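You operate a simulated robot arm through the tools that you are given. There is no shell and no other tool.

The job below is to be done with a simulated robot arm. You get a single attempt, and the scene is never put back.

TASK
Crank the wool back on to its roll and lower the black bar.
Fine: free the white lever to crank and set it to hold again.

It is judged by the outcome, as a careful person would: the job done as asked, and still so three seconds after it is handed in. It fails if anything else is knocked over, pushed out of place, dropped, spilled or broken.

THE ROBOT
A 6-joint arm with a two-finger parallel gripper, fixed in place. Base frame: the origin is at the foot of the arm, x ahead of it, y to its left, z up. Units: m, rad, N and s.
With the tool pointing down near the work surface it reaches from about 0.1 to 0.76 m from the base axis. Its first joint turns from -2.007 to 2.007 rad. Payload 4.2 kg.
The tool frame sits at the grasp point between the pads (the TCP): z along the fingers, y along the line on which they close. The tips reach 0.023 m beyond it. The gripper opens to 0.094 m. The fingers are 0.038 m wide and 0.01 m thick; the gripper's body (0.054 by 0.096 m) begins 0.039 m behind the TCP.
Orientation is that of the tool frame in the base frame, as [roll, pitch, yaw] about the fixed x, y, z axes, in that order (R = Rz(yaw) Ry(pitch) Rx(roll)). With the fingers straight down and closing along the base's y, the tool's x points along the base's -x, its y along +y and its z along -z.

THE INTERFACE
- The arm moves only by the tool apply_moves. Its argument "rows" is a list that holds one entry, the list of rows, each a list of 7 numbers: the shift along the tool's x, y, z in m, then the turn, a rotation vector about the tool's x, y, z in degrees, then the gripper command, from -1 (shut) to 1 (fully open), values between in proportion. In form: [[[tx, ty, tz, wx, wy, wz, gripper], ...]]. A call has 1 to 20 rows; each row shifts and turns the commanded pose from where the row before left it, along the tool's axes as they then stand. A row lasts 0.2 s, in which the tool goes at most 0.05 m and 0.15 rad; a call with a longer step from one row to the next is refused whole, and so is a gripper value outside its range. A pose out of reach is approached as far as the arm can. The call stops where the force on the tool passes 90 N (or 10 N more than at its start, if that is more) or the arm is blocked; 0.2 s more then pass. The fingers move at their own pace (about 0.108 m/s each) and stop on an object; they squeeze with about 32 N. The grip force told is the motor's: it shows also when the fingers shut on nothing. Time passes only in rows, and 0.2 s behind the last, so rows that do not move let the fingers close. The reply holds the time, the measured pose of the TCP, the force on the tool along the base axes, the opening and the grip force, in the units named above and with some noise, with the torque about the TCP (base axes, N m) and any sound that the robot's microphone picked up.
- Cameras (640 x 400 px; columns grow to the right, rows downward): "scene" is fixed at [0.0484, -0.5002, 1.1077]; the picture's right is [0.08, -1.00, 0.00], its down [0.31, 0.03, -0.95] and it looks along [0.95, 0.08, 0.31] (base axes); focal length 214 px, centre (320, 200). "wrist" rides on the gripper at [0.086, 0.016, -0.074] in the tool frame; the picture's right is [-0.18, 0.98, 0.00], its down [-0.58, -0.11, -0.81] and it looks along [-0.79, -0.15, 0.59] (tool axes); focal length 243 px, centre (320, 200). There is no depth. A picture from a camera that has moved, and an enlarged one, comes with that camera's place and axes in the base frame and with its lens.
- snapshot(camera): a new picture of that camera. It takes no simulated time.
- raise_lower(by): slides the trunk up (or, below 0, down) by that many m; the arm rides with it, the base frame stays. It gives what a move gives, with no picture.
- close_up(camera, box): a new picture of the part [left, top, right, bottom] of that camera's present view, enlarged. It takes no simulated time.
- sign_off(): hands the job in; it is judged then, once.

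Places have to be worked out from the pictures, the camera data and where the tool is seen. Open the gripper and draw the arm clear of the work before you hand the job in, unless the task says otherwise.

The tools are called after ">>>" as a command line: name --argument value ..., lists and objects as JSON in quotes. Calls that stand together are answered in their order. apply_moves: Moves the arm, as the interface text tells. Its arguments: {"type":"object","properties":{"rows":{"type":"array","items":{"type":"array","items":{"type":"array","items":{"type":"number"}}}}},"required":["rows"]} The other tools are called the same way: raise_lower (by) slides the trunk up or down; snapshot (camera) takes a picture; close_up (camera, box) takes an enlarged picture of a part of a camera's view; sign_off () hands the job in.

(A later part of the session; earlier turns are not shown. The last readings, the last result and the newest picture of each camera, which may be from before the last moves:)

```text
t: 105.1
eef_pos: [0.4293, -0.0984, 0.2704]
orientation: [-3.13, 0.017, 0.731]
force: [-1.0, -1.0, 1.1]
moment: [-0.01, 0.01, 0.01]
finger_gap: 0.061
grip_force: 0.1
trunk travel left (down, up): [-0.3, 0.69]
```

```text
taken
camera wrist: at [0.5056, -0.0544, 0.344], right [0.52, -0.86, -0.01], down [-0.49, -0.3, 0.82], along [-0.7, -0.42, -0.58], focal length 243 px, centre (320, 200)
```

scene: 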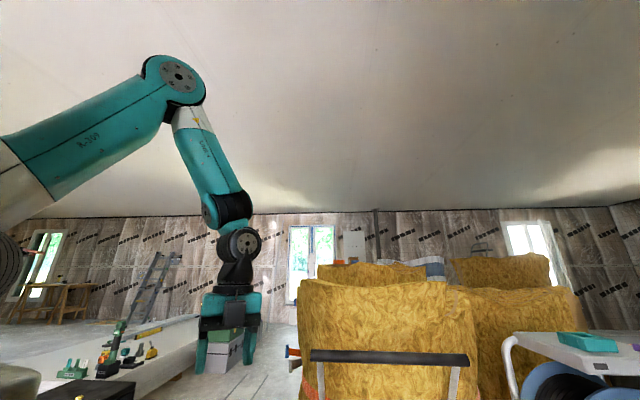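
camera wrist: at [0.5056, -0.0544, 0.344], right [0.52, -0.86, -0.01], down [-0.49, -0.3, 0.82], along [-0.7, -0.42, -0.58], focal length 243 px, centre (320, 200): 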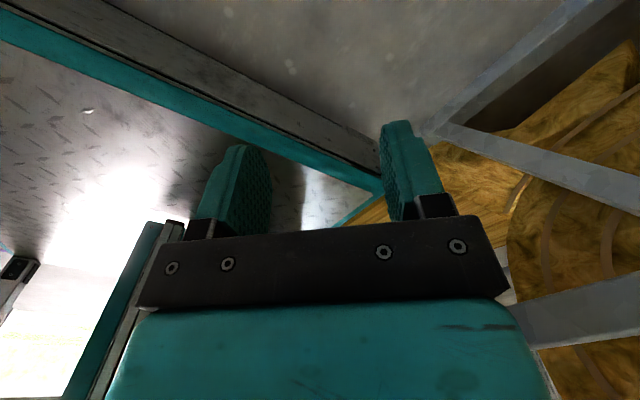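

The trunk move was limited to 0.4 m per call. The hand is clear of the crank, so I'll raise in two steps and move over toward the sheet's end.

>>> raise_lower --by 0.4

>>> raise_lower --by 0.25

>>> apply_moves --rows '[[[-0.03, 0.015, 0, 0, 0, 0, 0.3], [-0.03, 0.015, 0, 0, 0, 0, 0.3], [-0.03, 0.015, 0, 0, 0, 0, 0.3], [-0.03, 0.015, 0, 0, 0, 0, 0.3], [-0.03, 0.015, 0, 0, 0, 0, 0.3], [-0.03, 0.015, 0, 0, 0, 0, 0.3], [-0.03, 0.015, 0, 0, 0, 0, 0.3], [-0.03, 0.015, 0, 0, 0, 0, 0.3]]]'

>>> snapshot --camera "wrist"

```text
t: 108.9
eef_pos: [0.4297, -0.0984, 0.6707]
orientation: [-3.13, 0.018, 0.73]
force: [-0.5, 0.0, 0.6]
moment: [-0.06, 0.03, 0.01]
finger_gap: 0.0612
grip_force: 0.1
trunk travel left (down, up): [-0.7, 0.29]
```

```text
t: 111.5
eef_pos: [0.4282, -0.0993, 0.9208]
orientation: [-3.129, 0.018, 0.731]
force: [0.3, 0.4, 0.9]
moment: [0.0, -0.03, -0.02]
finger_gap: 0.0611
grip_force: 0.0
trunk travel left (down, up): [-0.95, 0.04]
```

```text
t: 113.3
eef_pos: [0.33, -0.3493, 0.9244]
orientation: [-3.127, 0.017, 0.731]
force: [-0.2, -0.5, 0.1]
moment: [-0.04, 0.02, 0.0]
finger_gap: 0.0609
grip_force: 0.1
trunk travel left (down, up): [-0.95, 0.04]
```

```text
taken
camera wrist: at [0.4067, -0.3036, 0.9968], right [0.52, -0.85, -0.01], down [-0.49, -0.31, 0.82], along [-0.7, -0.42, -0.58], focal length 243 px, centre (320, 200)
```

wrist: 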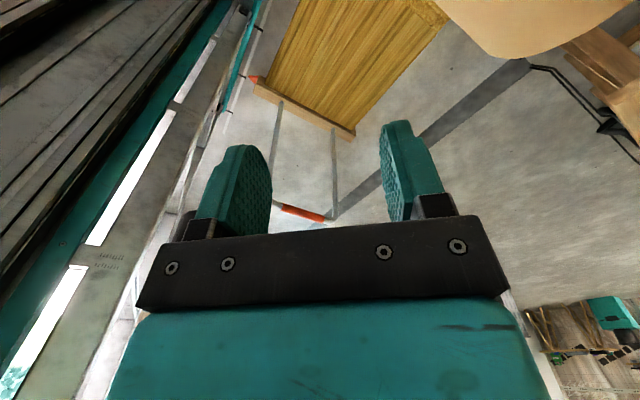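

>>> close_up --camera "wrist" --box '[190, 0, 350, 130]'

>>> close_up --camera "wrist" --box '[215, 20, 295, 100]'

>>> close_up --camera "wrist" --box '[130, 80, 250, 230]'

```text
3.08 times, centred on (270, 65) of wrist
camera zoom: at [0.4067, -0.3036, 0.9968], right [0.52, -0.85, -0.01], down [-0.49, -0.31, 0.82], along [-0.7, -0.42, -0.58], focal length 746 px, centre (474, 615)
```

zoom: 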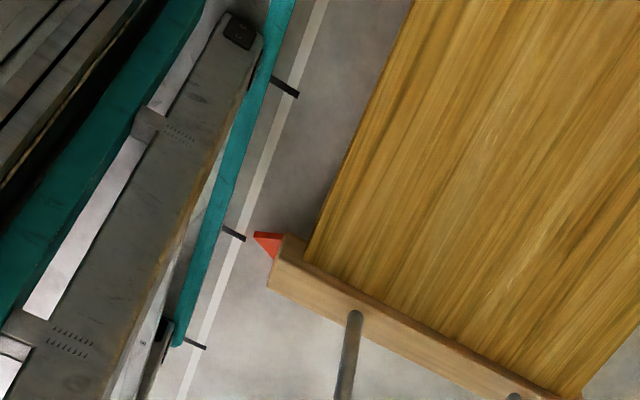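

```text
5.00 times, centred on (255, 60) of wrist
camera zoom: at [0.4067, -0.3036, 0.9968], right [0.52, -0.85, -0.01], down [-0.49, -0.31, 0.82], along [-0.7, -0.42, -0.58], focal length 1213 px, centre (645, 900)
```

zoom: 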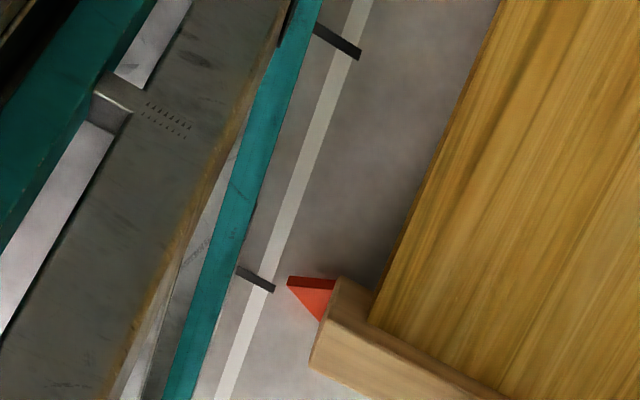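

```text
2.67 times, centred on (190, 155) of wrist
camera zoom: at [0.4067, -0.3036, 0.9968], right [0.52, -0.85, -0.01], down [-0.49, -0.31, 0.82], along [-0.7, -0.42, -0.58], focal length 647 px, centre (667, 320)
```

zoom: 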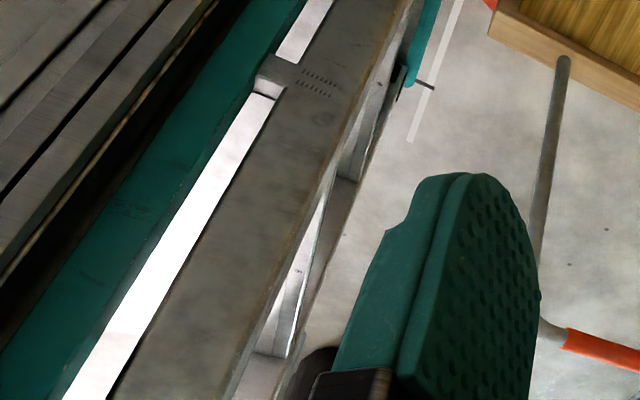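

The scale has ticks at about x = 0, -0.21 and -0.42, and the pointer sits past the middle one. The sheet end itself looks unobstructed. I'll check the roll's far end, where a black line and wooden parts are visible.

>>> close_up --camera "wrist" --box '[430, 0, 640, 170]'

>>> apply_moves --rows '[[[0.02, 0.0, -0.01, 0, 0, -8, 0.3], [0.02, 0.0, -0.01, 0, 0, -8, 0.3], [0, 0.0, 0, 0, 0, -8, 0.3], [0, 0.0, 0, 0, 0, -8, 0.3], [0, 0.0, 0, 0, 0, -8, 0.3]]]'

>>> snapshot --camera "wrist"

```text
2.35 times, centred on (535, 85) of wrist
camera zoom: at [0.4067, -0.3036, 0.9968], right [0.52, -0.85, -0.01], down [-0.49, -0.31, 0.82], along [-0.7, -0.42, -0.58], focal length 571 px, centre (-186, 471)
```

zoom: 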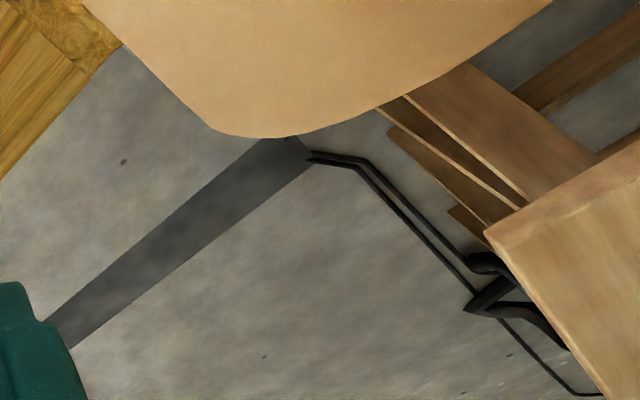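

```text
t: 114.5
eef_pos: [0.358, -0.3208, 0.9426]
orientation: [-3.121, 0.006, 1.433]
force: [0.1, 0.3, -0.1]
moment: [0.0, 0.03, 0.0]
finger_gap: 0.0609
grip_force: 0.2
trunk travel left (down, up): [-0.95, 0.04]
```

```text
taken
camera wrist: at [0.3881, -0.2375, 1.0169], right [0.95, -0.32, -0.02], down [-0.17, -0.56, 0.81], along [-0.27, -0.77, -0.58], focal length 243 px, centre (320, 200)
```

wrist: 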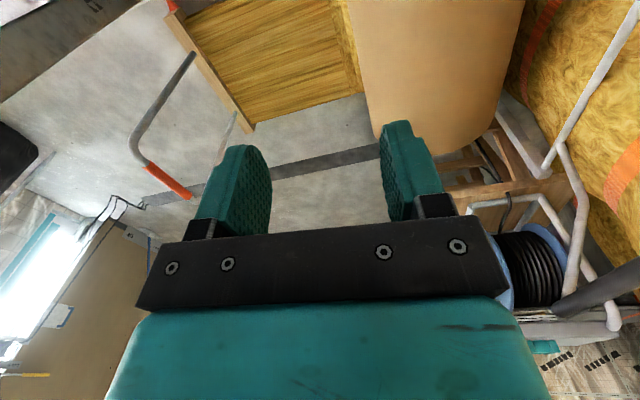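

Nothing at the far end appears tied to the roll. I'll go back to the crank and test again with the fingers above and below the handle, closing along the crank's direction of travel. That way there is no slip and I can push firmly and see whether it yields.

>>> apply_moves --rows '[[[0.04, 0.0074, 0, 0, 0, 0, 0.3], [0.04, 0.0074, 0, 0, 0, 0, 0.3], [0.04, 0.0074, 0, 0, 0, 0, 0.3], [0.04, 0.0074, 0, 0, 0, 0, 0.3], [0.04, 0.0074, 0, 0, 0, 0, 0.3], [0.04, 0.0074, 0, 0, 0, 0, 0.3], [0.04, 0.0074, 0, 0, 0, -7.9, 0.3]]]'

>>> raise_lower --by -0.4

>>> raise_lower --by -0.15

>>> apply_moves --rows '[[[0, 0, 0.0, 0, -7.5, 0, 0.3], [0, 0, 0, 0, -7.5, 0, 0.3], [0, 0, 0, 0, -7.5, 0, 0.3], [0, 0, 0, 0, -7.5, 0, 0.3], [0, 0, 0, 0, -7.5, 0, 0.3], [0, 0, 0, 0, -7.5, 0, 0.3], [0, 0, 0, 5.5, 0, -5.5, 0.3], [0, 0, 0, 5.5, 0, -5.5, 0.3], [0, 0, 0, 5.5, 0, -5.5, 0.3], [0, 0, 0, 5.5, 0, -5.5, 0.3], [0, 0, 0, 5.5, 0, -5.5, 0.3], [0, 0, 0, 5.5, 0, -5.5, 0.3], [0, 0, 0, 5.5, 0, -5.5, 0.3], [0, 0, 0, 5.5, 0, -5.5, 0.3], [0, 0, 0, 5.5, 0, -5.5, 0.3], [0, 0, 0, 5.5, 0, -5.5, 0.3]]]'

>>> snapshot --camera "wrist"

```text
t: 116.1
eef_pos: [0.4491, -0.0514, 0.9406]
orientation: [-3.12, 0.001, 1.567]
force: [0.3, -1.1, 0.3]
moment: [0.03, -0.01, 0.05]
finger_gap: 0.0609
grip_force: 0.1
trunk travel left (down, up): [-0.95, 0.04]
```

```text
t: 119.9
eef_pos: [0.4486, -0.0525, 0.5401]
orientation: [-3.121, 0.003, 1.568]
force: [-0.3, 0.2, 0.1]
moment: [0.02, -0.04, 0.01]
finger_gap: 0.0611
grip_force: 0.1
trunk travel left (down, up): [-0.55, 0.44]
```

```text
t: 121.7
eef_pos: [0.4491, -0.0514, 0.3897]
orientation: [-3.121, 0.003, 1.568]
force: [0.0, 0.3, 0.2]
moment: [0.0, 0.03, 0.0]
finger_gap: 0.061
grip_force: 0.1
trunk travel left (down, up): [-0.4, 0.59]
```

```text
t: 125.1
eef_pos: [0.4484, -0.0517, 0.3903]
orientation: [-1.706, 0.138, 2.342]
force: [-0.1, 0.3, 0.7]
moment: [0.01, 0.01, 0.01]
finger_gap: 0.0611
grip_force: 0.0
trunk travel left (down, up): [-0.4, 0.59]
```

```text
taken
camera wrist: at [0.4442, 0.0623, 0.3727], right [0.32, -0.13, -0.94], down [0.94, 0.16, 0.29], along [0.11, -0.98, 0.18], focal length 243 px, centre (320, 200)
```

wrist: 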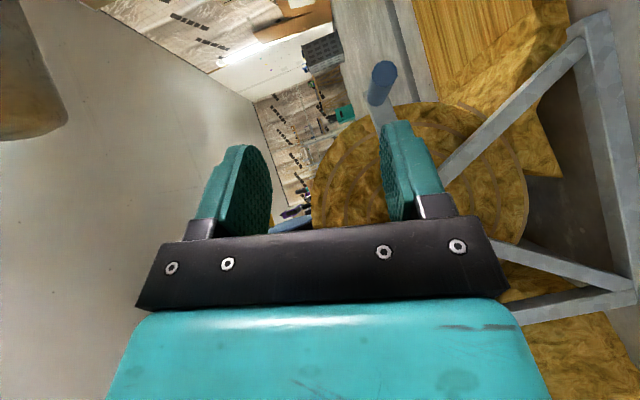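

>>> apply_moves --rows '[[[-0.0011, 0.0185, 0.0429, 0, 0, 0, 0.3], [-0.0011, 0.0185, 0.0429, 0, 0, 0, 0.3], [-0.0011, 0.0185, 0.0429, 0, 0, 0, 0.3]]]'

>>> snapshot --camera "wrist"

```text
t: 125.9
eef_pos: [0.3712, -0.1446, 0.3185]
orientation: [-1.707, 0.138, 2.344]
force: [1.2, 0.4, -0.4]
moment: [0.04, 0.0, -0.03]
finger_gap: 0.0612
grip_force: 0.0
trunk travel left (down, up): [-0.4, 0.59]
```

```text
taken
camera wrist: at [0.3663, -0.0313, 0.3007], right [0.32, -0.13, -0.94], down [0.94, 0.16, 0.29], along [0.11, -0.98, 0.18], focal length 243 px, centre (320, 200)
```

wrist: 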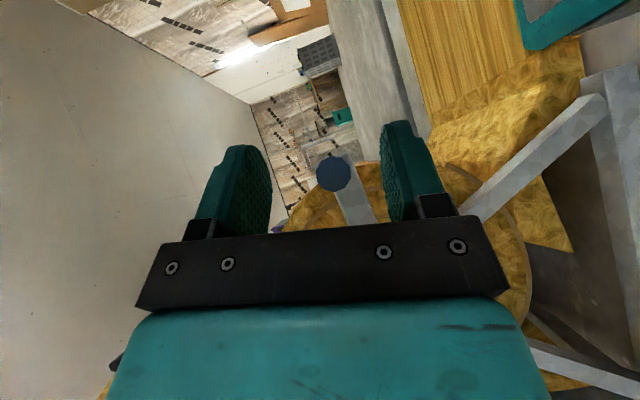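

>>> apply_moves --rows '[[[-0.0233, 0.0014, 0.0242, 0, 0, 0, 0.3], [-0.0233, 0.0014, 0.0242, 0, 0, 0, 0.3], [0, 0, 0, 0, 0, 0, -1], [0, 0, 0, 0, 0, 0, -1], [0, 0, 0, 0, 0, 0, -1]]]'

>>> apply_moves --rows '[[[0, 0.003, 0, 0, 0, 0, -1], [0, 0.003, 0, 0, 0, 0, -1], [0, 0, 0, 0, 0, 0, -1]]]'

>>> snapshot --camera "wrist"

```text
t: 127.1
eef_pos: [0.3694, -0.2117, 0.3162]
orientation: [-1.704, 0.138, 2.343]
force: [0.9, -2.8, 19.8]
moment: [0.41, 0.15, -0.04]
finger_gap: 0.0257
grip_force: 45.2
trunk travel left (down, up): [-0.4, 0.59]
```

```text
t: 128.1
eef_pos: [0.3698, -0.2124, 0.3157]
orientation: [-1.68, 0.15, 2.342]
force: [3.0, 4.6, 43.8]
moment: [0.91, 0.34, 0.31]
finger_gap: 0.0262
grip_force: 45.1
trunk travel left (down, up): [-0.4, 0.59]
stopped in row 3: the force on the tool passed its limit at 91 N (the readings are from after the stop); the commanded pose is now the measured one
```

```text
taken
camera wrist: at [0.3657, -0.0997, 0.2954], right [0.31, -0.16, -0.94], down [0.95, 0.16, 0.28], along [0.1, -0.97, 0.2], focal length 243 px, centre (320, 200)
```

wrist: 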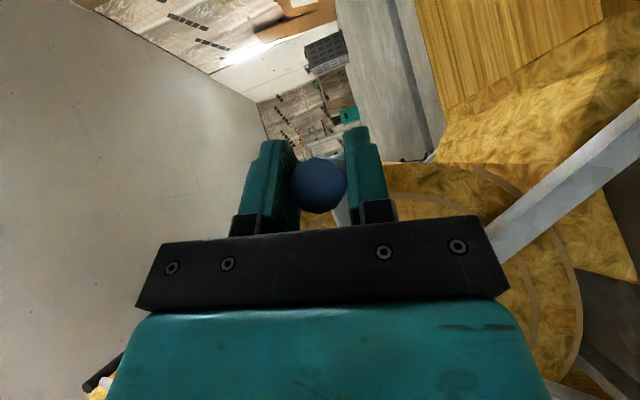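

Even 90 N moves it only 0.5 mm. I'll test the reverse direction gently, to see whether it is locked both ways like a brake or is a one-sided stop.

>>> apply_moves --rows '[[[0, -0.003, 0, 0, 0, 0, -1], [0, -0.003, 0, 0, 0, 0, -1], [0, -0.003, 0, 0, 0, 0, -1], [0, -0.003, 0, 0, 0, 0, -1]]]'

>>> apply_moves --rows '[[[0, -0.005, 0, 0, 0, 0, -1], [0, -0.005, 0, 0, 0, 0, -1], [0, -0.005, 0, 0, 0, 0, -1]]]'

```text
t: 129.1
eef_pos: [0.3708, -0.2124, 0.3248]
orientation: [-1.695, 0.148, 2.346]
force: [22.2, -7.8, -11.7]
moment: [1.55, 0.08, -0.37]
finger_gap: 0.0259
grip_force: 44.9
trunk travel left (down, up): [-0.4, 0.59]
```

```text
t: 129.9
eef_pos: [0.368, -0.2102, 0.3389]
orientation: [-1.695, 0.15, 2.346]
force: [34.0, -3.2, -14.6]
moment: [1.1, 0.06, 0.5]
finger_gap: 0.0262
grip_force: 44.9
trunk travel left (down, up): [-0.4, 0.59]
```

It is free in reverse and rigid only in the winding direction, so it's a one-sided stop. Before calling it the end of travel, I'll check whether the lever is fully at FREE. I'll wind back to the stop, release and go to the lever.

>>> apply_moves --rows '[[[0, 0.006, 0, 0, 0, 0, -1], [0, 0.006, 0, 0, 0, 0, -1], [0, 0.006, 0, 0, 0, 0, -1], [0, 0.004, 0, 0, 0, 0, -1], [0, 0.0, 0, 0, 0, 0, -1]]]'

>>> apply_moves --rows '[[[0, 0, 0, 0, 0, 0, 0.3], [0, 0, 0, 0, 0, 0, 0.3], [0.025, 0, -0.025, 0, 0, 0, 0.3], [0.03, 0, -0.03, 0, 0, 0, 0.3], [0.03, 0, -0.03, 0, 0, 0, 0.3], [0, -0.03, -0.03, -5.5, 0, 5.5, 0.3], [0, -0.03, -0.03, -5.5, 0, 5.5, 0.3], [0, 0, -0.03, -5.5, 0, 5.5, 0.3], [0, 0, -0.03, -5.5, 0, 5.5, 0.3], [0, 0, 0, -5.5, 0, 5.5, 0.3], [0, 0, 0, -5.5, 0, 5.5, 0.3], [0, 0, 0, -5.5, 0, 5.5, 0.3], [0, 0, 0, -5.5, 0, 5.5, 0.3], [0, 0, 0, -5.5, 0, 5.5, 0.3], [0, 0, 0, -5.5, 0, 5.5, 0.3]]]'

>>> snapshot --camera "wrist"

```text
t: 131.1
eef_pos: [0.3677, -0.2134, 0.3191]
orientation: [-1.685, 0.146, 2.343]
force: [-33.6, -7.2, 6.5]
moment: [1.41, -0.13, -0.03]
finger_gap: 0.0265
grip_force: 45.3
trunk travel left (down, up): [-0.4, 0.59]
```

```text
t: 134.3
eef_pos: [0.4339, -0.0053, 0.4043]
orientation: [-3.105, 0.808, 1.589]
force: [0.4, 0.5, 0.5]
moment: [0.0, 0.04, 0.0]
finger_gap: 0.0614
grip_force: 0.1
trunk travel left (down, up): [-0.4, 0.59]
```

```text
taken
camera wrist: at [0.4505, 0.1068, 0.3936], right [0.98, -0.13, 0.11], down [-0.08, 0.18, 0.98], along [-0.15, -0.97, 0.17], focal length 243 px, centre (320, 200)
```

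wrist: 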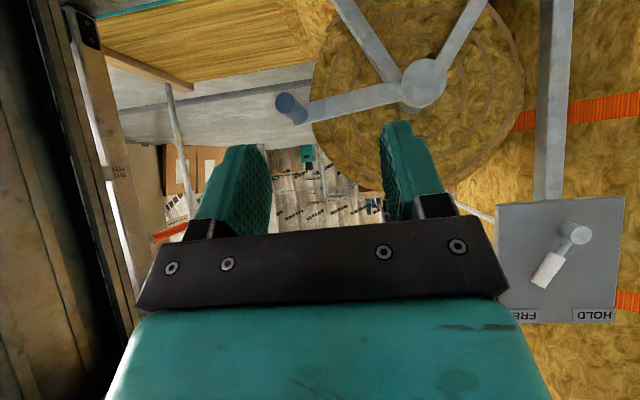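

The lever points at, even slightly past, FREE. Comparing images, the roll seems to have turned less (about 85°) than the crank (about 124°), so the crank might drive it through a ratchet that needs repeated strokes. I'll regrip, swing the crank back partway, and watch whether the roll and sheet follow.

>>> raise_lower --by -0.1

>>> apply_moves --rows '[[[0, 0, 0, 4.95, 0, -4.95, 0.3], [0, 0, 0, 4.95, 0, -4.95, 0.3], [0, 0, 0, 4.95, 0, -4.95, 0.3], [0, 0, 0, 4.95, 0, -4.95, 0.3], [0, 0, 0, 4.95, 0, -4.95, 0.3]]]'

>>> snapshot --camera "wrist"

```text
t: 135.6
eef_pos: [0.433, -0.0046, 0.3048]
orientation: [-3.102, 0.806, 1.592]
force: [-0.1, -0.5, 0.7]
moment: [-0.05, 0.04, 0.0]
finger_gap: 0.0612
grip_force: 0.0
trunk travel left (down, up): [-0.3, 0.69]
```

```text
t: 136.8
eef_pos: [0.4341, -0.0047, 0.3048]
orientation: [-2.317, 0.622, 2.11]
force: [0.0, 0.0, -0.1]
moment: [-0.02, -0.02, -0.02]
finger_gap: 0.061
grip_force: 0.2
trunk travel left (down, up): [-0.3, 0.69]
```

```text
taken
camera wrist: at [0.4426, 0.1069, 0.286], right [0.86, -0.15, -0.48], down [0.5, 0.17, 0.85], along [-0.04, -0.97, 0.22], focal length 243 px, centre (320, 200)
```

wrist: 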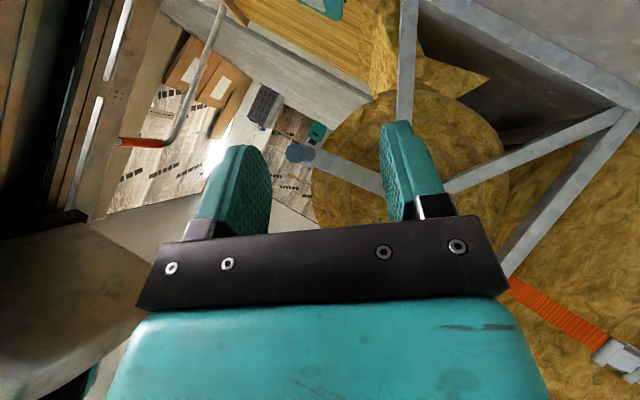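

>>> apply_moves --rows '[[[-0.02, -0.0137, 0.0305, 0, 0, 0, 0.3], [-0.02, -0.0137, 0.0305, 0, 0, 0, 0.3], [-0.02, -0.0137, 0.0305, 0, 0, 0, 0.3], [-0.02, -0.0137, 0.0305, 0, 0, 0, 0.3]]]'

>>> snapshot --camera "wrist"

```text
t: 137.8
eef_pos: [0.3704, -0.1489, 0.3162]
orientation: [-2.32, 0.621, 2.11]
force: [0.8, -0.7, -0.1]
moment: [0.0, 0.03, 0.01]
finger_gap: 0.0613
grip_force: 0.1
trunk travel left (down, up): [-0.3, 0.69]
```

```text
taken
camera wrist: at [0.3791, -0.0361, 0.2978], right [0.87, -0.15, -0.48], down [0.5, 0.17, 0.85], along [-0.04, -0.97, 0.22], focal length 243 px, centre (320, 200)
```

wrist: 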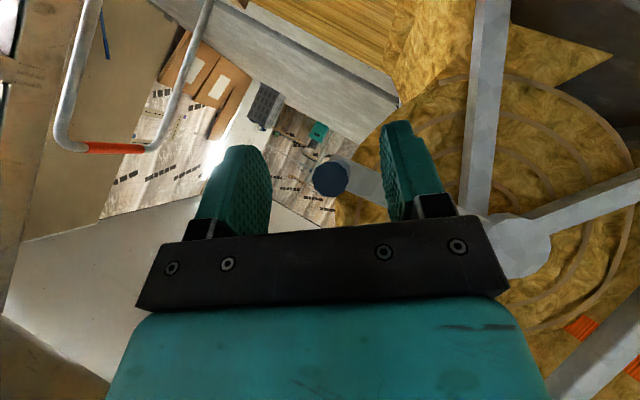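

>>> apply_moves --rows '[[[-0.022, 0.0006, 0.0226, 0, 0, 0, 0.3], [-0.022, 0.0006, 0.0225, 0, 0, 0, 0.3], [0, 0, 0, 0, 0, 0, -1], [0, 0, 0, 0, 0, 0, -1], [0, 0, 0, 0, 0, 0, -1]]]'

>>> apply_moves --rows '[[[-0.01947, -0.01628, -0.01947, 0, 0, 0, -1], [-0.02117, -0.01125, -0.02117, 0, 0, 0, -1], [-0.02223, -0.00589, -0.02223, 0, 0, 0, -1], [-0.02262, -0.00034, -0.02262, 0, 0, 0, -1], [-0.02232, 0.00522, -0.02232, 0, 0, 0, -1]]]'

>>> snapshot --camera "wrist"

```text
t: 139.0
eef_pos: [0.3706, -0.2113, 0.3176]
orientation: [-2.315, 0.62, 2.111]
force: [-21.5, 3.2, 0.0]
moment: [0.63, -0.04, 1.19]
finger_gap: 0.0261
grip_force: 45.2
trunk travel left (down, up): [-0.3, 0.69]
```

```text
t: 140.2
eef_pos: [0.4431, -0.2069, 0.4507]
orientation: [-2.343, 0.617, 2.102]
force: [33.9, -1.4, -56.4]
moment: [1.2, 0.2, 0.39]
finger_gap: 0.0259
grip_force: 44.8
trunk travel left (down, up): [-0.3, 0.69]
```

```text
taken
camera wrist: at [0.452, -0.0939, 0.4345], right [0.87, -0.13, -0.47], down [0.49, 0.17, 0.86], along [-0.04, -0.98, 0.21], focal length 243 px, centre (320, 200)
```

wrist: 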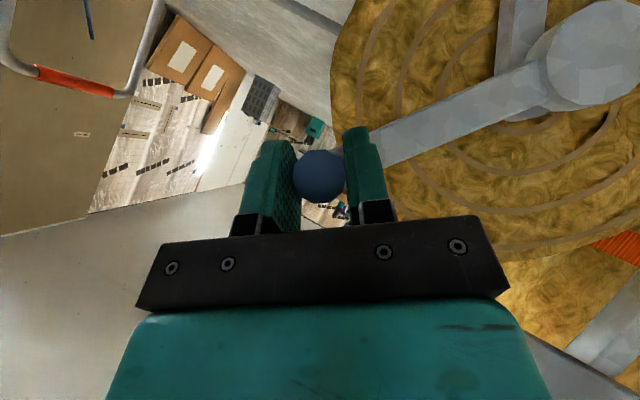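

This is the key: with the crank swung back about 50°, the sheet's pull-handle stayed where it was, so the crank works as a ratchet and the wool is wound by repeated strokes. I'll swing it further back toward its starting angle, then wind again.

>>> apply_moves --rows '[[[-0.01928, 0.01426, -0.01928, -4.95, 0, 4.95, -1], [-0.01868, 0.01996, -0.01868, -5.66, 0, 5.66, -1], [-0.0134, 0.02718, -0.0134, -5.66, 0, 5.66, -1]]]'

>>> snapshot --camera "wrist"

```text
t: 141.0
eef_pos: [0.5269, -0.2089, 0.4929]
orientation: [-2.808, 0.783, 1.797]
force: [-12.2, 7.0, 28.1]
moment: [0.68, 0.34, 0.86]
finger_gap: 0.0258
grip_force: 45.4
trunk travel left (down, up): [-0.3, 0.69]
```

```text
taken
camera wrist: at [0.5427, -0.0969, 0.4778], right [0.98, -0.14, -0.1], down [0.12, 0.18, 0.97], along [-0.12, -0.97, 0.2], focal length 243 px, centre (320, 200)
```

wrist: 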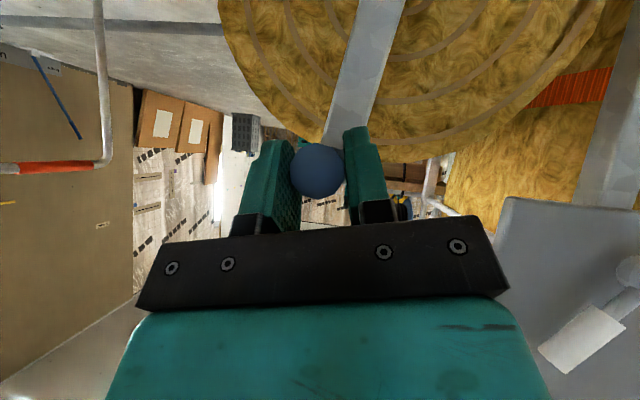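

The pull-handle is still in the same place, so the reverse stroke doesn't unwind anything. I'll continue swinging the crank back to about 58°.

>>> apply_moves --rows '[[[-0.00808, 0.03013, -0.00808, -5.66, 0, 5.66, -1], [0.00045, 0.03315, 0.00045, -5.66, 0, 5.66, -1], [0.00756, 0.03134, 0.00756, -5.66, 0, 5.66, -1], [0.01413, 0.02643, 0.01413, -5.66, 0, 5.66, -1]]]'

>>> snapshot --camera "wrist"

```text
t: 142.0
eef_pos: [0.6556, -0.2079, 0.4655]
orientation: [2.691, 0.753, 1.254]
force: [-9.2, 13.6, -2.6]
moment: [-0.26, 0.38, -0.41]
finger_gap: 0.0258
grip_force: 45.0
trunk travel left (down, up): [-0.3, 0.69]
```

```text
taken
camera wrist: at [0.6743, -0.0961, 0.4609], right [0.89, -0.13, 0.44], down [-0.41, 0.18, 0.89], along [-0.19, -0.98, 0.11], focal length 243 px, centre (320, 200)
```

wrist: 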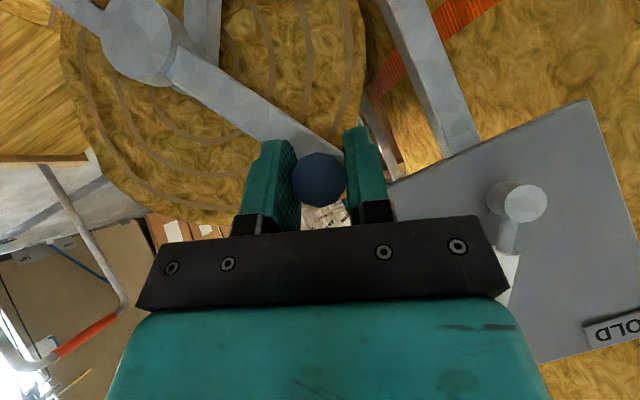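

The crank is back at about 58°. Now I'll make another winding stroke, checking the batten partway.

>>> apply_moves --rows '[[[-0.0167, -0.02321, -0.0167, 3.82, 0, -3.82, -1], [-0.01175, -0.02865, -0.01175, 4.1, 0, -4.1, -1], [-0.00578, -0.03209, -0.00578, 4.31, 0, -4.31, -1], [0.00074, -0.0331, 0.00074, 4.31, 0, -4.31, -1]]]'

>>> snapshot --camera "wrist"

```text
t: 143.0
eef_pos: [0.5268, -0.2106, 0.4934]
orientation: [-3.016, 0.804, 1.654]
force: [8.6, -12.6, -4.0]
moment: [-0.25, -0.36, 0.95]
finger_gap: 0.0254
grip_force: 44.7
trunk travel left (down, up): [-0.3, 0.69]
```

```text
taken
camera wrist: at [0.544, -0.0965, 0.4808], right [0.99, -0.14, 0.05], down [-0.02, 0.18, 0.98], along [-0.14, -0.97, 0.18], focal length 243 px, centre (320, 200)
```

wrist: 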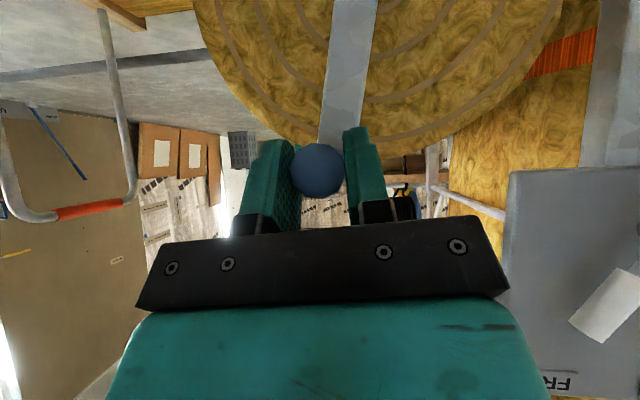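

The pull-handle moved about 6 cm toward the roll, so pumping with the crank works. I'll continue this stroke to about 168°.

>>> apply_moves --rows '[[[0.0072, -0.03152, 0.0072, 4.17, 0, -4.17, -1], [0.01303, -0.02752, 0.01303, 3.96, 0, -3.96, -1], [0.01778, -0.02155, 0.01778, 3.61, 0, -3.61, -1], [0.02114, -0.01426, 0.02114, 3.18, 0, -3.18, -1], [0.02299, -0.00632, 0.02299, 2.62, 0, -2.62, -1], [0.02339, 0.00156, 0.02339, 1.98, 0, -1.98, -1], [0.02257, 0.00885, 0.02257, 1.2, 0, -1.2, -1]]]'

>>> snapshot --camera "wrist"

```text
t: 144.6
eef_pos: [0.3802, -0.2099, 0.3415]
orientation: [-2.403, 0.653, 2.072]
force: [77.7, 3.2, -8.5]
moment: [0.15, -1.34, 0.27]
finger_gap: 0.0258
grip_force: 45.0
trunk travel left (down, up): [-0.3, 0.69]
```

```text
taken
camera wrist: at [0.3889, -0.0972, 0.3241], right [0.9, -0.13, -0.41], down [0.43, 0.17, 0.89], along [-0.04, -0.98, 0.21], focal length 243 px, centre (320, 200)
```

wrist: 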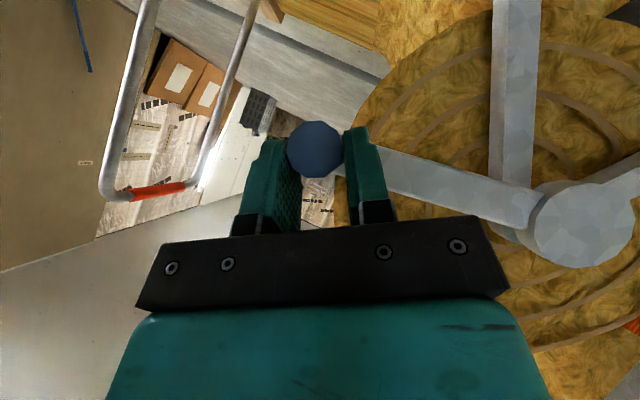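

The batten has advanced another 0.23 m or so, to x≈0.03, about one tick per stroke. The handle has shifted toward the fingertips, so I'll open, recentre on it and look.

>>> apply_moves --rows '[[[0, 0, 0, 0, 0, 0, 0.1], [0, 0, 0, 0, 0, 0, 0.1], [0.0066, 0.0103, 0.0066, 0, 0, 0, 0.1], [0, 0, 0, 0, 0, 0, 0.1]]]'

>>> snapshot --camera "wrist"

```text
t: 145.6
eef_pos: [0.372, -0.2115, 0.3322]
orientation: [-2.362, 0.642, 2.084]
force: [0.2, -0.3, -1.0]
moment: [-0.01, -0.01, 0.02]
finger_gap: 0.0519
grip_force: 0.1
trunk travel left (down, up): [-0.3, 0.69]
```

```text
taken
camera wrist: at [0.3816, -0.0987, 0.3133], right [0.88, -0.15, -0.44], down [0.46, 0.17, 0.87], along [-0.05, -0.97, 0.22], focal length 243 px, centre (320, 200)
```

wrist: 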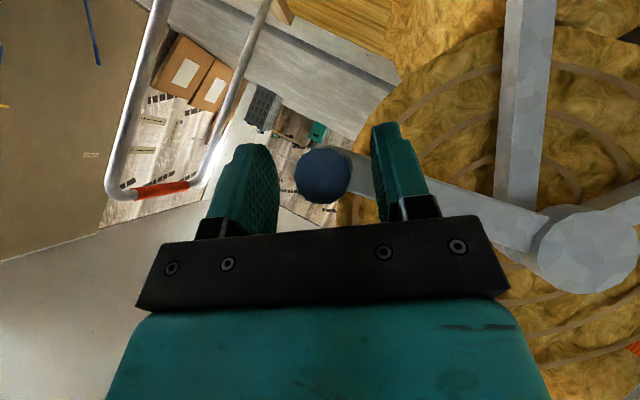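

Centred on the handle at (0.374, 0.325). I'll regrip and do the return stroke back to about 56°.

>>> apply_moves --rows '[[[0, 0, 0, 0, 0, 0, -1], [0, 0, 0, 0, 0, 0, -1], [-0.02033, -0.01402, -0.02033, -0.7, 0, 0.7, -1], [-0.02185, -0.00828, -0.02185, -1.41, 0, 1.41, -1], [-0.02259, -0.00167, -0.02259, -2.12, 0, 2.12, -1], [-0.02228, 0.00555, -0.02228, -2.69, 0, 2.69, -1], [-0.0207, 0.01291, -0.0207, -3.25, 0, 3.25, -1], [-0.01773, 0.01987, -0.01773, -3.75, 0, 3.75, -1]]]'

>>> snapshot --camera "wrist"

```text
t: 147.4
eef_pos: [0.472, -0.2066, 0.484]
orientation: [-2.778, 0.768, 1.816]
force: [0.1, 21.5, -17.2]
moment: [0.72, 0.05, 0.06]
finger_gap: 0.0256
grip_force: 45.4
trunk travel left (down, up): [-0.3, 0.69]
```

```text
taken
camera wrist: at [0.4858, -0.0937, 0.4704], right [0.98, -0.14, -0.12], down [0.15, 0.17, 0.97], along [-0.12, -0.97, 0.19], focal length 243 px, centre (320, 200)
```

wrist: 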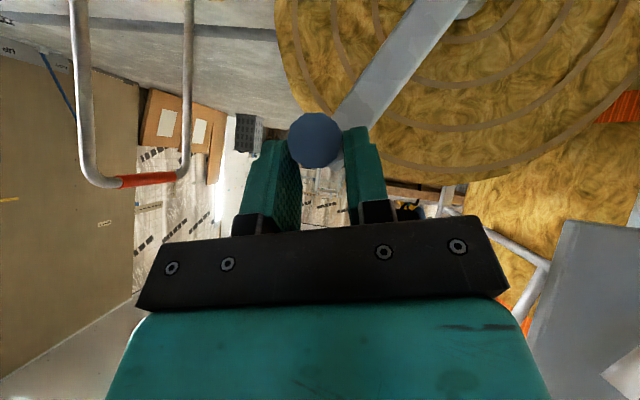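

The handle keeps drifting in the grip because my circle centre was slightly off. Fitting the handle positions seen by camera gives centre (0.561, 0.3006) and R 0.1895, which matches the hub. I'll open, recentre and continue on that circle.

>>> apply_moves --rows '[[[0, 0, 0, 0, 0, 0, 0.1], [0, 0, 0, 0, 0, 0, 0.1], [0.0137, -0.0012, 0.0137, 0, 0, 0, 0.1], [0, 0, 0, 0, 0, 0, 0.1]]]'

>>> snapshot --camera "wrist"

```text
t: 148.4
eef_pos: [0.4666, -0.2075, 0.4654]
orientation: [-2.783, 0.775, 1.816]
force: [0.0, 0.7, 0.9]
moment: [-0.05, 0.01, -0.01]
finger_gap: 0.0518
grip_force: 0.1
trunk travel left (down, up): [-0.3, 0.69]
```

```text
taken
camera wrist: at [0.4811, -0.0954, 0.4516], right [0.98, -0.14, -0.12], down [0.14, 0.18, 0.97], along [-0.11, -0.97, 0.2], focal length 243 px, centre (320, 200)
```

wrist: 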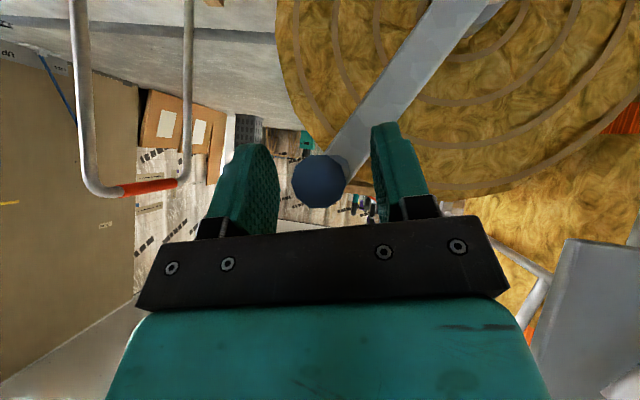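

>>> apply_moves --rows '[[[0, 0, 0, 0, 0, 0, -1], [0, 0, 0, 0, 0, 0, -1], [-0.01523, 0.02504, -0.01523, -4.24, 0, 4.24, -1], [-0.00976, 0.03001, -0.00976, -4.24, 0, 4.24, -1], [-0.00353, 0.03265, -0.00353, -4.24, 0, 4.24, -1], [0.00297, 0.03276, 0.00297, -4.24, 0, 4.24, -1], [0.00923, 0.03034, 0.00923, -4.24, 0, 4.24, -1], [0.01479, 0.02556, 0.01479, -3.54, 0, 3.54, -1], [0.01896, 0.01927, 0.01896, -2.83, 0, 2.83, -1]]]'

>>> snapshot --camera "wrist"

```text
t: 150.4
eef_pos: [0.6732, -0.2142, 0.4481]
orientation: [2.593, 0.732, 1.173]
force: [-81.8, 12.4, 7.9]
moment: [0.08, -0.34, 0.92]
finger_gap: 0.0263
grip_force: 44.8
trunk travel left (down, up): [-0.3, 0.69]
```

```text
taken
camera wrist: at [0.6929, -0.101, 0.4448], right [0.85, -0.14, 0.5], down [-0.48, 0.19, 0.86], along [-0.21, -0.97, 0.1], focal length 243 px, centre (320, 200)
```

wrist: 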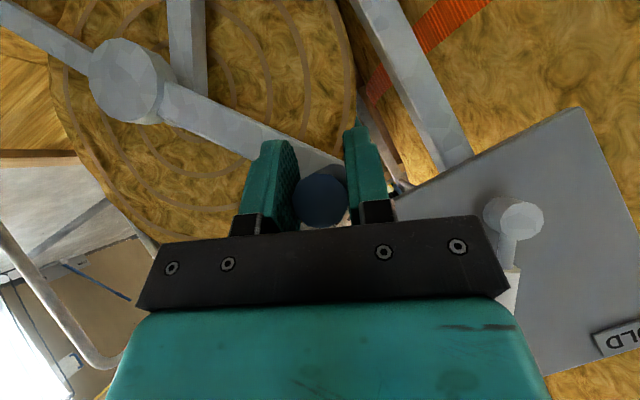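

The crank's return stop is at about 54°, its starting angle, so each stroke spans about 54° to 176°. I'll recentre, regrip and do the next winding stroke.

>>> apply_moves --rows '[[[0, 0, 0, 0, 0, 0, 0.1], [0, 0, 0, 0, 0, 0, 0.1], [-0.0088, -0.0052, -0.0088, 0, 0, 0, 0.1], [0, 0, 0, 0, 0, 0, 0.1]]]'

>>> snapshot --camera "wrist"

```text
t: 151.4
eef_pos: [0.674, -0.2099, 0.4613]
orientation: [2.559, 0.72, 1.163]
force: [-0.7, 0.1, 0.0]
moment: [-0.02, -0.01, -0.01]
finger_gap: 0.0517
grip_force: 0.0
trunk travel left (down, up): [-0.3, 0.69]
```

```text
taken
camera wrist: at [0.6923, -0.0971, 0.4583], right [0.84, -0.12, 0.53], down [-0.5, 0.18, 0.84], along [-0.2, -0.98, 0.09], focal length 243 px, centre (320, 200)
```

wrist: 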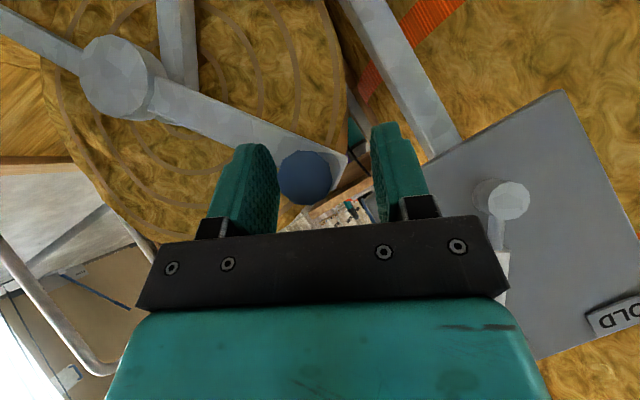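

>>> apply_moves --rows '[[[0.003, -0.0029, 0.003, 0, 0, 0, 0.1], [0, 0, 0, 0, 0, 0, -1], [0, 0, 0, 0, 0, 0, -1], [-0.01891, -0.01937, -0.01891, 4.24, 0, -4.24, -1], [-0.01441, -0.02599, -0.01441, 4.24, 0, -4.24, -1], [-0.00878, -0.0306, -0.00878, 4.24, 0, -4.24, -1], [-0.00248, -0.03284, -0.00248, 4.24, 0, -4.24, -1], [0.00401, -0.03254, 0.00401, 4.24, 0, -4.24, -1], [0.0102, -0.02971, 0.0102, 4.24, 0, -4.24, -1]]]'

>>> snapshot --camera "wrist"

```text
t: 153.4
eef_pos: [0.4834, -0.2098, 0.4703]
orientation: [-2.852, 0.786, 1.768]
force: [7.9, 0.6, -2.8]
moment: [-0.42, -0.33, 0.87]
finger_gap: 0.026
grip_force: 45.1
trunk travel left (down, up): [-0.3, 0.69]
```

```text
taken
camera wrist: at [0.4988, -0.0961, 0.4571], right [0.99, -0.14, -0.07], down [0.09, 0.18, 0.98], along [-0.12, -0.97, 0.19], focal length 243 px, centre (320, 200)
```

wrist: 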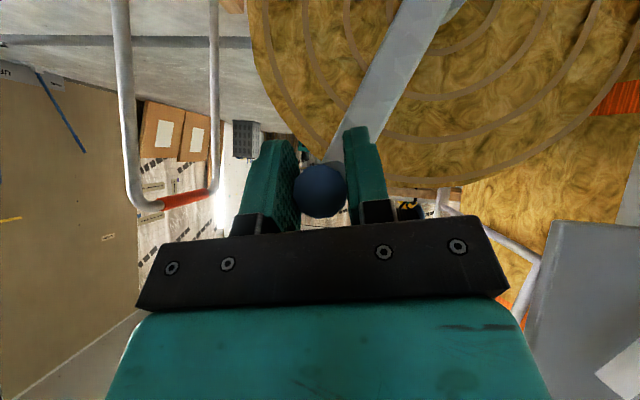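

The batten is moving (now x≈0.12) with very low forces. I'll continue the stroke to about 172°.

>>> apply_moves --rows '[[[0.01559, -0.02458, 0.01559, 4.24, 0, -4.24, -1], [0.01978, -0.01755, 0.01978, 3.89, 0, -3.89, -1], [0.02238, -0.00944, 0.02238, 3.18, 0, -3.18, -1], [0.02333, -0.00121, 0.02333, 2.47, 0, -2.47, -1], [0.02289, 0.00653, 0.02289, 1.77, 0, -1.77, -1], [0.0165, 0.0103, 0.0165, 0.35, 0, -0.35, -1]]]'

>>> snapshot --camera "wrist"

```text
t: 154.8
eef_pos: [0.364, -0.2121, 0.3291]
orientation: [-2.316, 0.631, 2.096]
force: [-18.7, -1.8, -2.8]
moment: [0.31, 0.0, 0.6]
finger_gap: 0.026
grip_force: 44.8
trunk travel left (down, up): [-0.3, 0.69]
stopped in row 6: the force on the tool passed its limit at 91 N (the readings are from after the stop); the commanded pose is now the measured one
```

```text
taken
camera wrist: at [0.3754, -0.0997, 0.3107], right [0.86, -0.16, -0.48], down [0.5, 0.17, 0.85], along [-0.06, -0.97, 0.23], focal length 243 px, centre (320, 200)
```

wrist: 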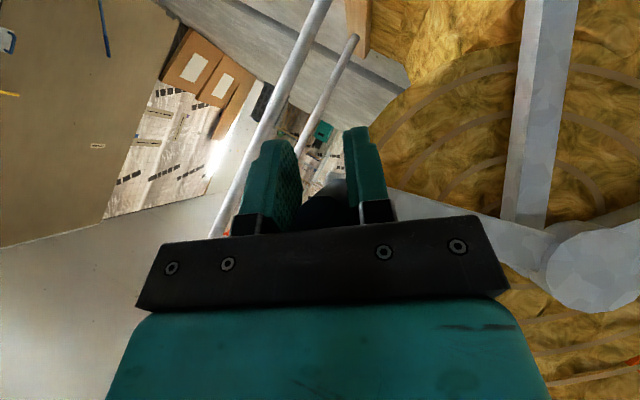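

The stroke ended at a stop near 169–172°, with the batten now at about x≈0.22. I'll recentre on the handle and check.

>>> apply_moves --rows '[[[0, 0, 0, 0, 0, 0, 0.1], [0, 0, 0, 0, 0, 0, 0.1], [-0.0073, 0.0024, -0.0073, 0, 0, 0, 0.1], [0, 0, 0, 0, 0, 0, 0.1]]]'

>>> snapshot --camera "wrist"

```text
t: 155.8
eef_pos: [0.3756, -0.2118, 0.3363]
orientation: [-2.322, 0.634, 2.092]
force: [-0.1, 0.1, -0.1]
moment: [-0.03, 0.02, 0.01]
finger_gap: 0.0519
grip_force: 0.1
trunk travel left (down, up): [-0.3, 0.69]
```

```text
taken
camera wrist: at [0.3851, -0.0996, 0.318], right [0.87, -0.16, -0.47], down [0.49, 0.17, 0.85], along [-0.06, -0.97, 0.23], focal length 243 px, centre (320, 200)
```

wrist: 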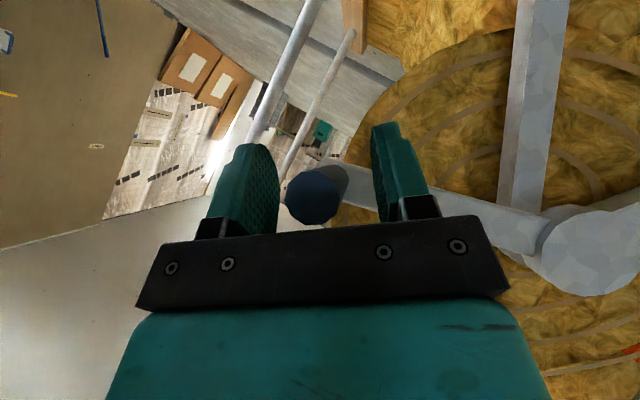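

Now the flat sheet seems nearly gone, with the batten right next to the roll's wool ramp. I'll grip again and push gently forward to see whether this is the end of winding.

>>> apply_moves --rows '[[[0, 0, 0, 0, 0, 0, -1], [0, 0, 0, 0, 0, 0, -1], [0.0044, 0.0015, 0.0044, 0, 0, 0, -1]]]'

>>> close_up --camera "wrist" --box '[240, 0, 480, 150]'

```text
t: 156.6
eef_pos: [0.3706, -0.211, 0.3306]
orientation: [-2.32, 0.63, 2.094]
force: [-31.1, 9.8, 10.4]
moment: [0.41, -0.6, 0.9]
finger_gap: 0.0266
grip_force: 44.6
trunk travel left (down, up): [-0.3, 0.69]
```

```text
2.67 times, centred on (360, 75) of wrist
camera zoom: at [0.3809, -0.0997, 0.3126], right [0.87, -0.16, -0.47], down [0.5, 0.17, 0.85], along [-0.06, -0.97, 0.23], focal length 647 px, centre (213, 533)
```

zoom: 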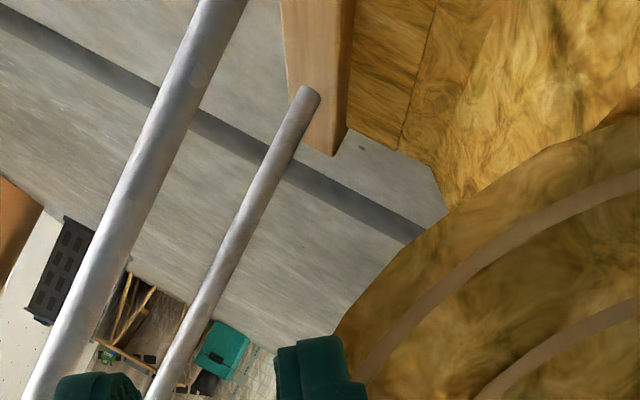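

A short strip of about 6 cm of sheet remains. I'll keep pushing gently to the end of this stroke.

>>> apply_moves --rows '[[[0.005, 0.004, 0.005, 0, 0, 0, -1], [0.005, 0.005, 0.005, 0, 0, 0, -1]]]'

>>> snapshot --camera "wrist"

```text
t: 157.2
eef_pos: [0.3686, -0.2121, 0.3158]
orientation: [-2.313, 0.629, 2.095]
force: [-42.7, 9.5, 6.7]
moment: [0.06, -0.52, 1.32]
finger_gap: 0.0264
grip_force: 45.1
trunk travel left (down, up): [-0.3, 0.69]
```

```text
taken
camera wrist: at [0.3787, -0.1, 0.2963], right [0.86, -0.17, -0.48], down [0.5, 0.17, 0.85], along [-0.06, -0.97, 0.23], focal length 243 px, centre (320, 200)
```

wrist: 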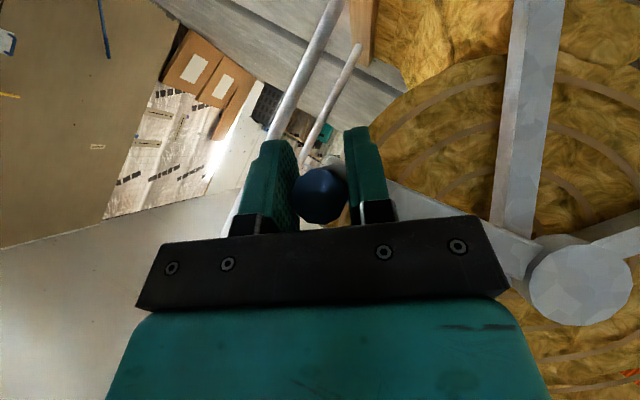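

The crank is back at its stop (175°). One more return and winding stroke: back first.

>>> apply_moves --rows '[[[-0.02082, -0.01494, -0.02082, -1.06, 0, 1.06, -1], [-0.02251, -0.00877, -0.02251, -2.12, 0, 2.12, -1], [-0.02333, -0.00138, -0.02333, -2.83, 0, 2.83, -1], [-0.02287, 0.00664, -0.02287, -3.54, 0, 3.54, -1], [-0.02088, 0.01479, -0.02088, -3.89, 0, 3.89, -1], [-0.01733, 0.02214, -0.01733, -4.24, 0, 4.24, -1]]]'

>>> snapshot --camera "wrist"

```text
t: 158.6
eef_pos: [0.4749, -0.2107, 0.474]
orientation: [-2.863, 0.799, 1.746]
force: [-24.6, 9.0, 37.8]
moment: [-0.03, 0.31, 0.97]
finger_gap: 0.0265
grip_force: 44.7
trunk travel left (down, up): [-0.3, 0.69]
```

```text
taken
camera wrist: at [0.4924, -0.0979, 0.4589], right [0.99, -0.15, -0.06], down [0.09, 0.19, 0.98], along [-0.14, -0.97, 0.2], focal length 243 px, centre (320, 200)
```

wrist: 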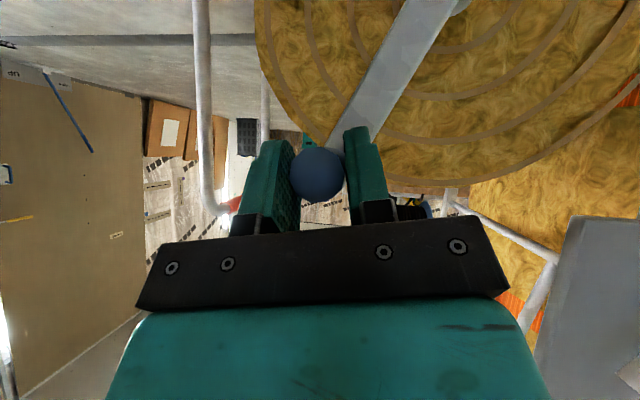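

Staying well centred. I'll finish the return swing to about 56°.

>>> apply_moves --rows '[[[-0.01234, 0.02804, -0.01234, -4.24, 0, 4.24, -1], [-0.0064, 0.03177, -0.0064, -4.24, 0, 4.24, -1], [4e-05, 0.03303, 4e-05, -4.24, 0, 4.24, -1], [0.00648, 0.03173, 0.00648, -4.24, 0, 4.24, -1], [0.01241, 0.02798, 0.01241, -3.54, 0, 3.54, -1], [0.0145, 0.0191, 0.0145, -2.83, 0, 2.83, -1]]]'

>>> snapshot --camera "wrist"

```text
t: 160.0
eef_pos: [0.6627, -0.2129, 0.4588]
orientation: [2.609, 0.742, 1.185]
force: [-7.6, 20.0, -3.7]
moment: [-0.38, 0.31, 0.66]
finger_gap: 0.026
grip_force: 45.2
trunk travel left (down, up): [-0.3, 0.69]
```

```text
taken
camera wrist: at [0.6833, -0.1005, 0.4545], right [0.86, -0.13, 0.49], down [-0.46, 0.19, 0.86], along [-0.21, -0.97, 0.1], focal length 243 px, centre (320, 200)
```

wrist: 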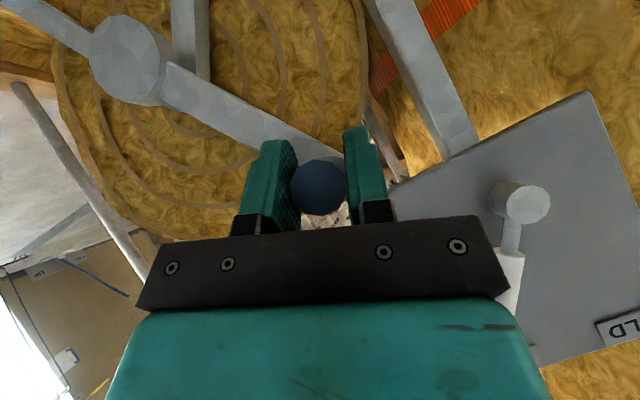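

Back at 57°. Now the final winding stroke, slowly, expecting the end of travel soon.

>>> apply_moves --rows '[[[-0.01768, -0.02158, -0.01768, 4.24, 0, -4.24, -1], [-0.01279, -0.02764, -0.01279, 4.24, 0, -4.24, -1], [-0.00345, -0.01577, -0.00345, 2.12, 0, -2.12, -1], [-0.00345, -0.01577, -0.00345, 2.12, 0, -2.12, -1]]]'

>>> snapshot --camera "wrist"

```text
t: 161.0
eef_pos: [0.5683, -0.2144, 0.4891]
orientation: [3.046, 0.814, 1.482]
force: [2.4, -20.6, -7.1]
moment: [-0.36, -0.26, 1.48]
finger_gap: 0.026
grip_force: 44.5
trunk travel left (down, up): [-0.3, 0.69]
```

```text
taken
camera wrist: at [0.5873, -0.1012, 0.4784], right [0.97, -0.15, 0.2], down [-0.17, 0.19, 0.97], along [-0.18, -0.97, 0.16], focal length 243 px, centre (320, 200)
```

wrist: 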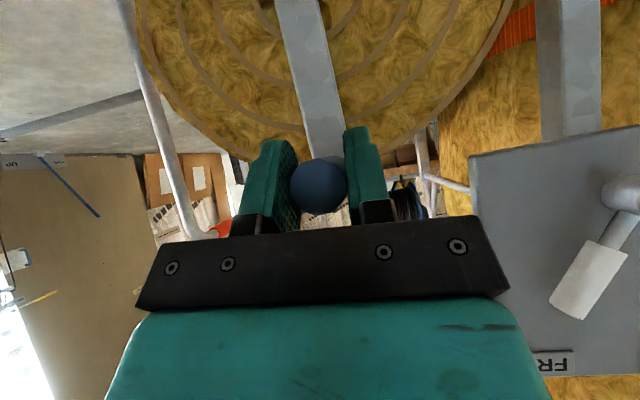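

Still turning freely, with the batten nearly at the roll. I'll continue in small steps.

>>> apply_moves --rows '[[[-0.00025, -0.01651, -0.00025, 2.12, 0, -2.12, -1], [-0.00025, -0.01651, -0.00025, 2.12, 0, -2.12, -1], [0.00298, -0.01597, 0.00298, 2.12, 0, -2.12, -1], [0.00298, -0.01597, 0.00298, 2.12, 0, -2.12, -1]]]'

>>> snapshot --camera "wrist"

```text
t: 162.0
eef_pos: [0.5039, -0.2102, 0.4821]
orientation: [-2.937, 0.802, 1.695]
force: [4.0, 0.1, -2.1]
moment: [-0.37, -0.38, 1.66]
finger_gap: 0.0261
grip_force: 44.5
trunk travel left (down, up): [-0.3, 0.69]
```

```text
taken
camera wrist: at [0.521, -0.0975, 0.4686], right [0.99, -0.15, -0.01], down [0.03, 0.18, 0.98], along [-0.15, -0.97, 0.19], focal length 243 px, centre (320, 200)
```

wrist: 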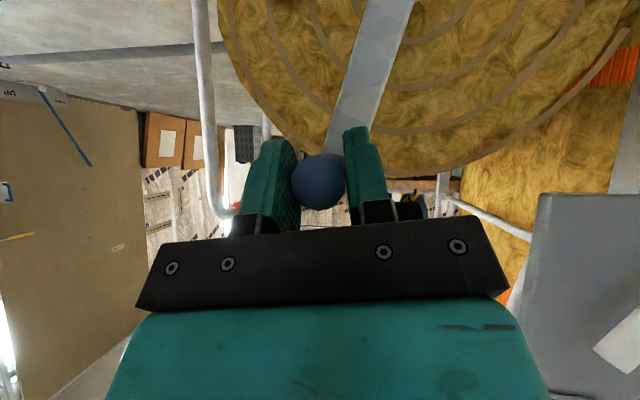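

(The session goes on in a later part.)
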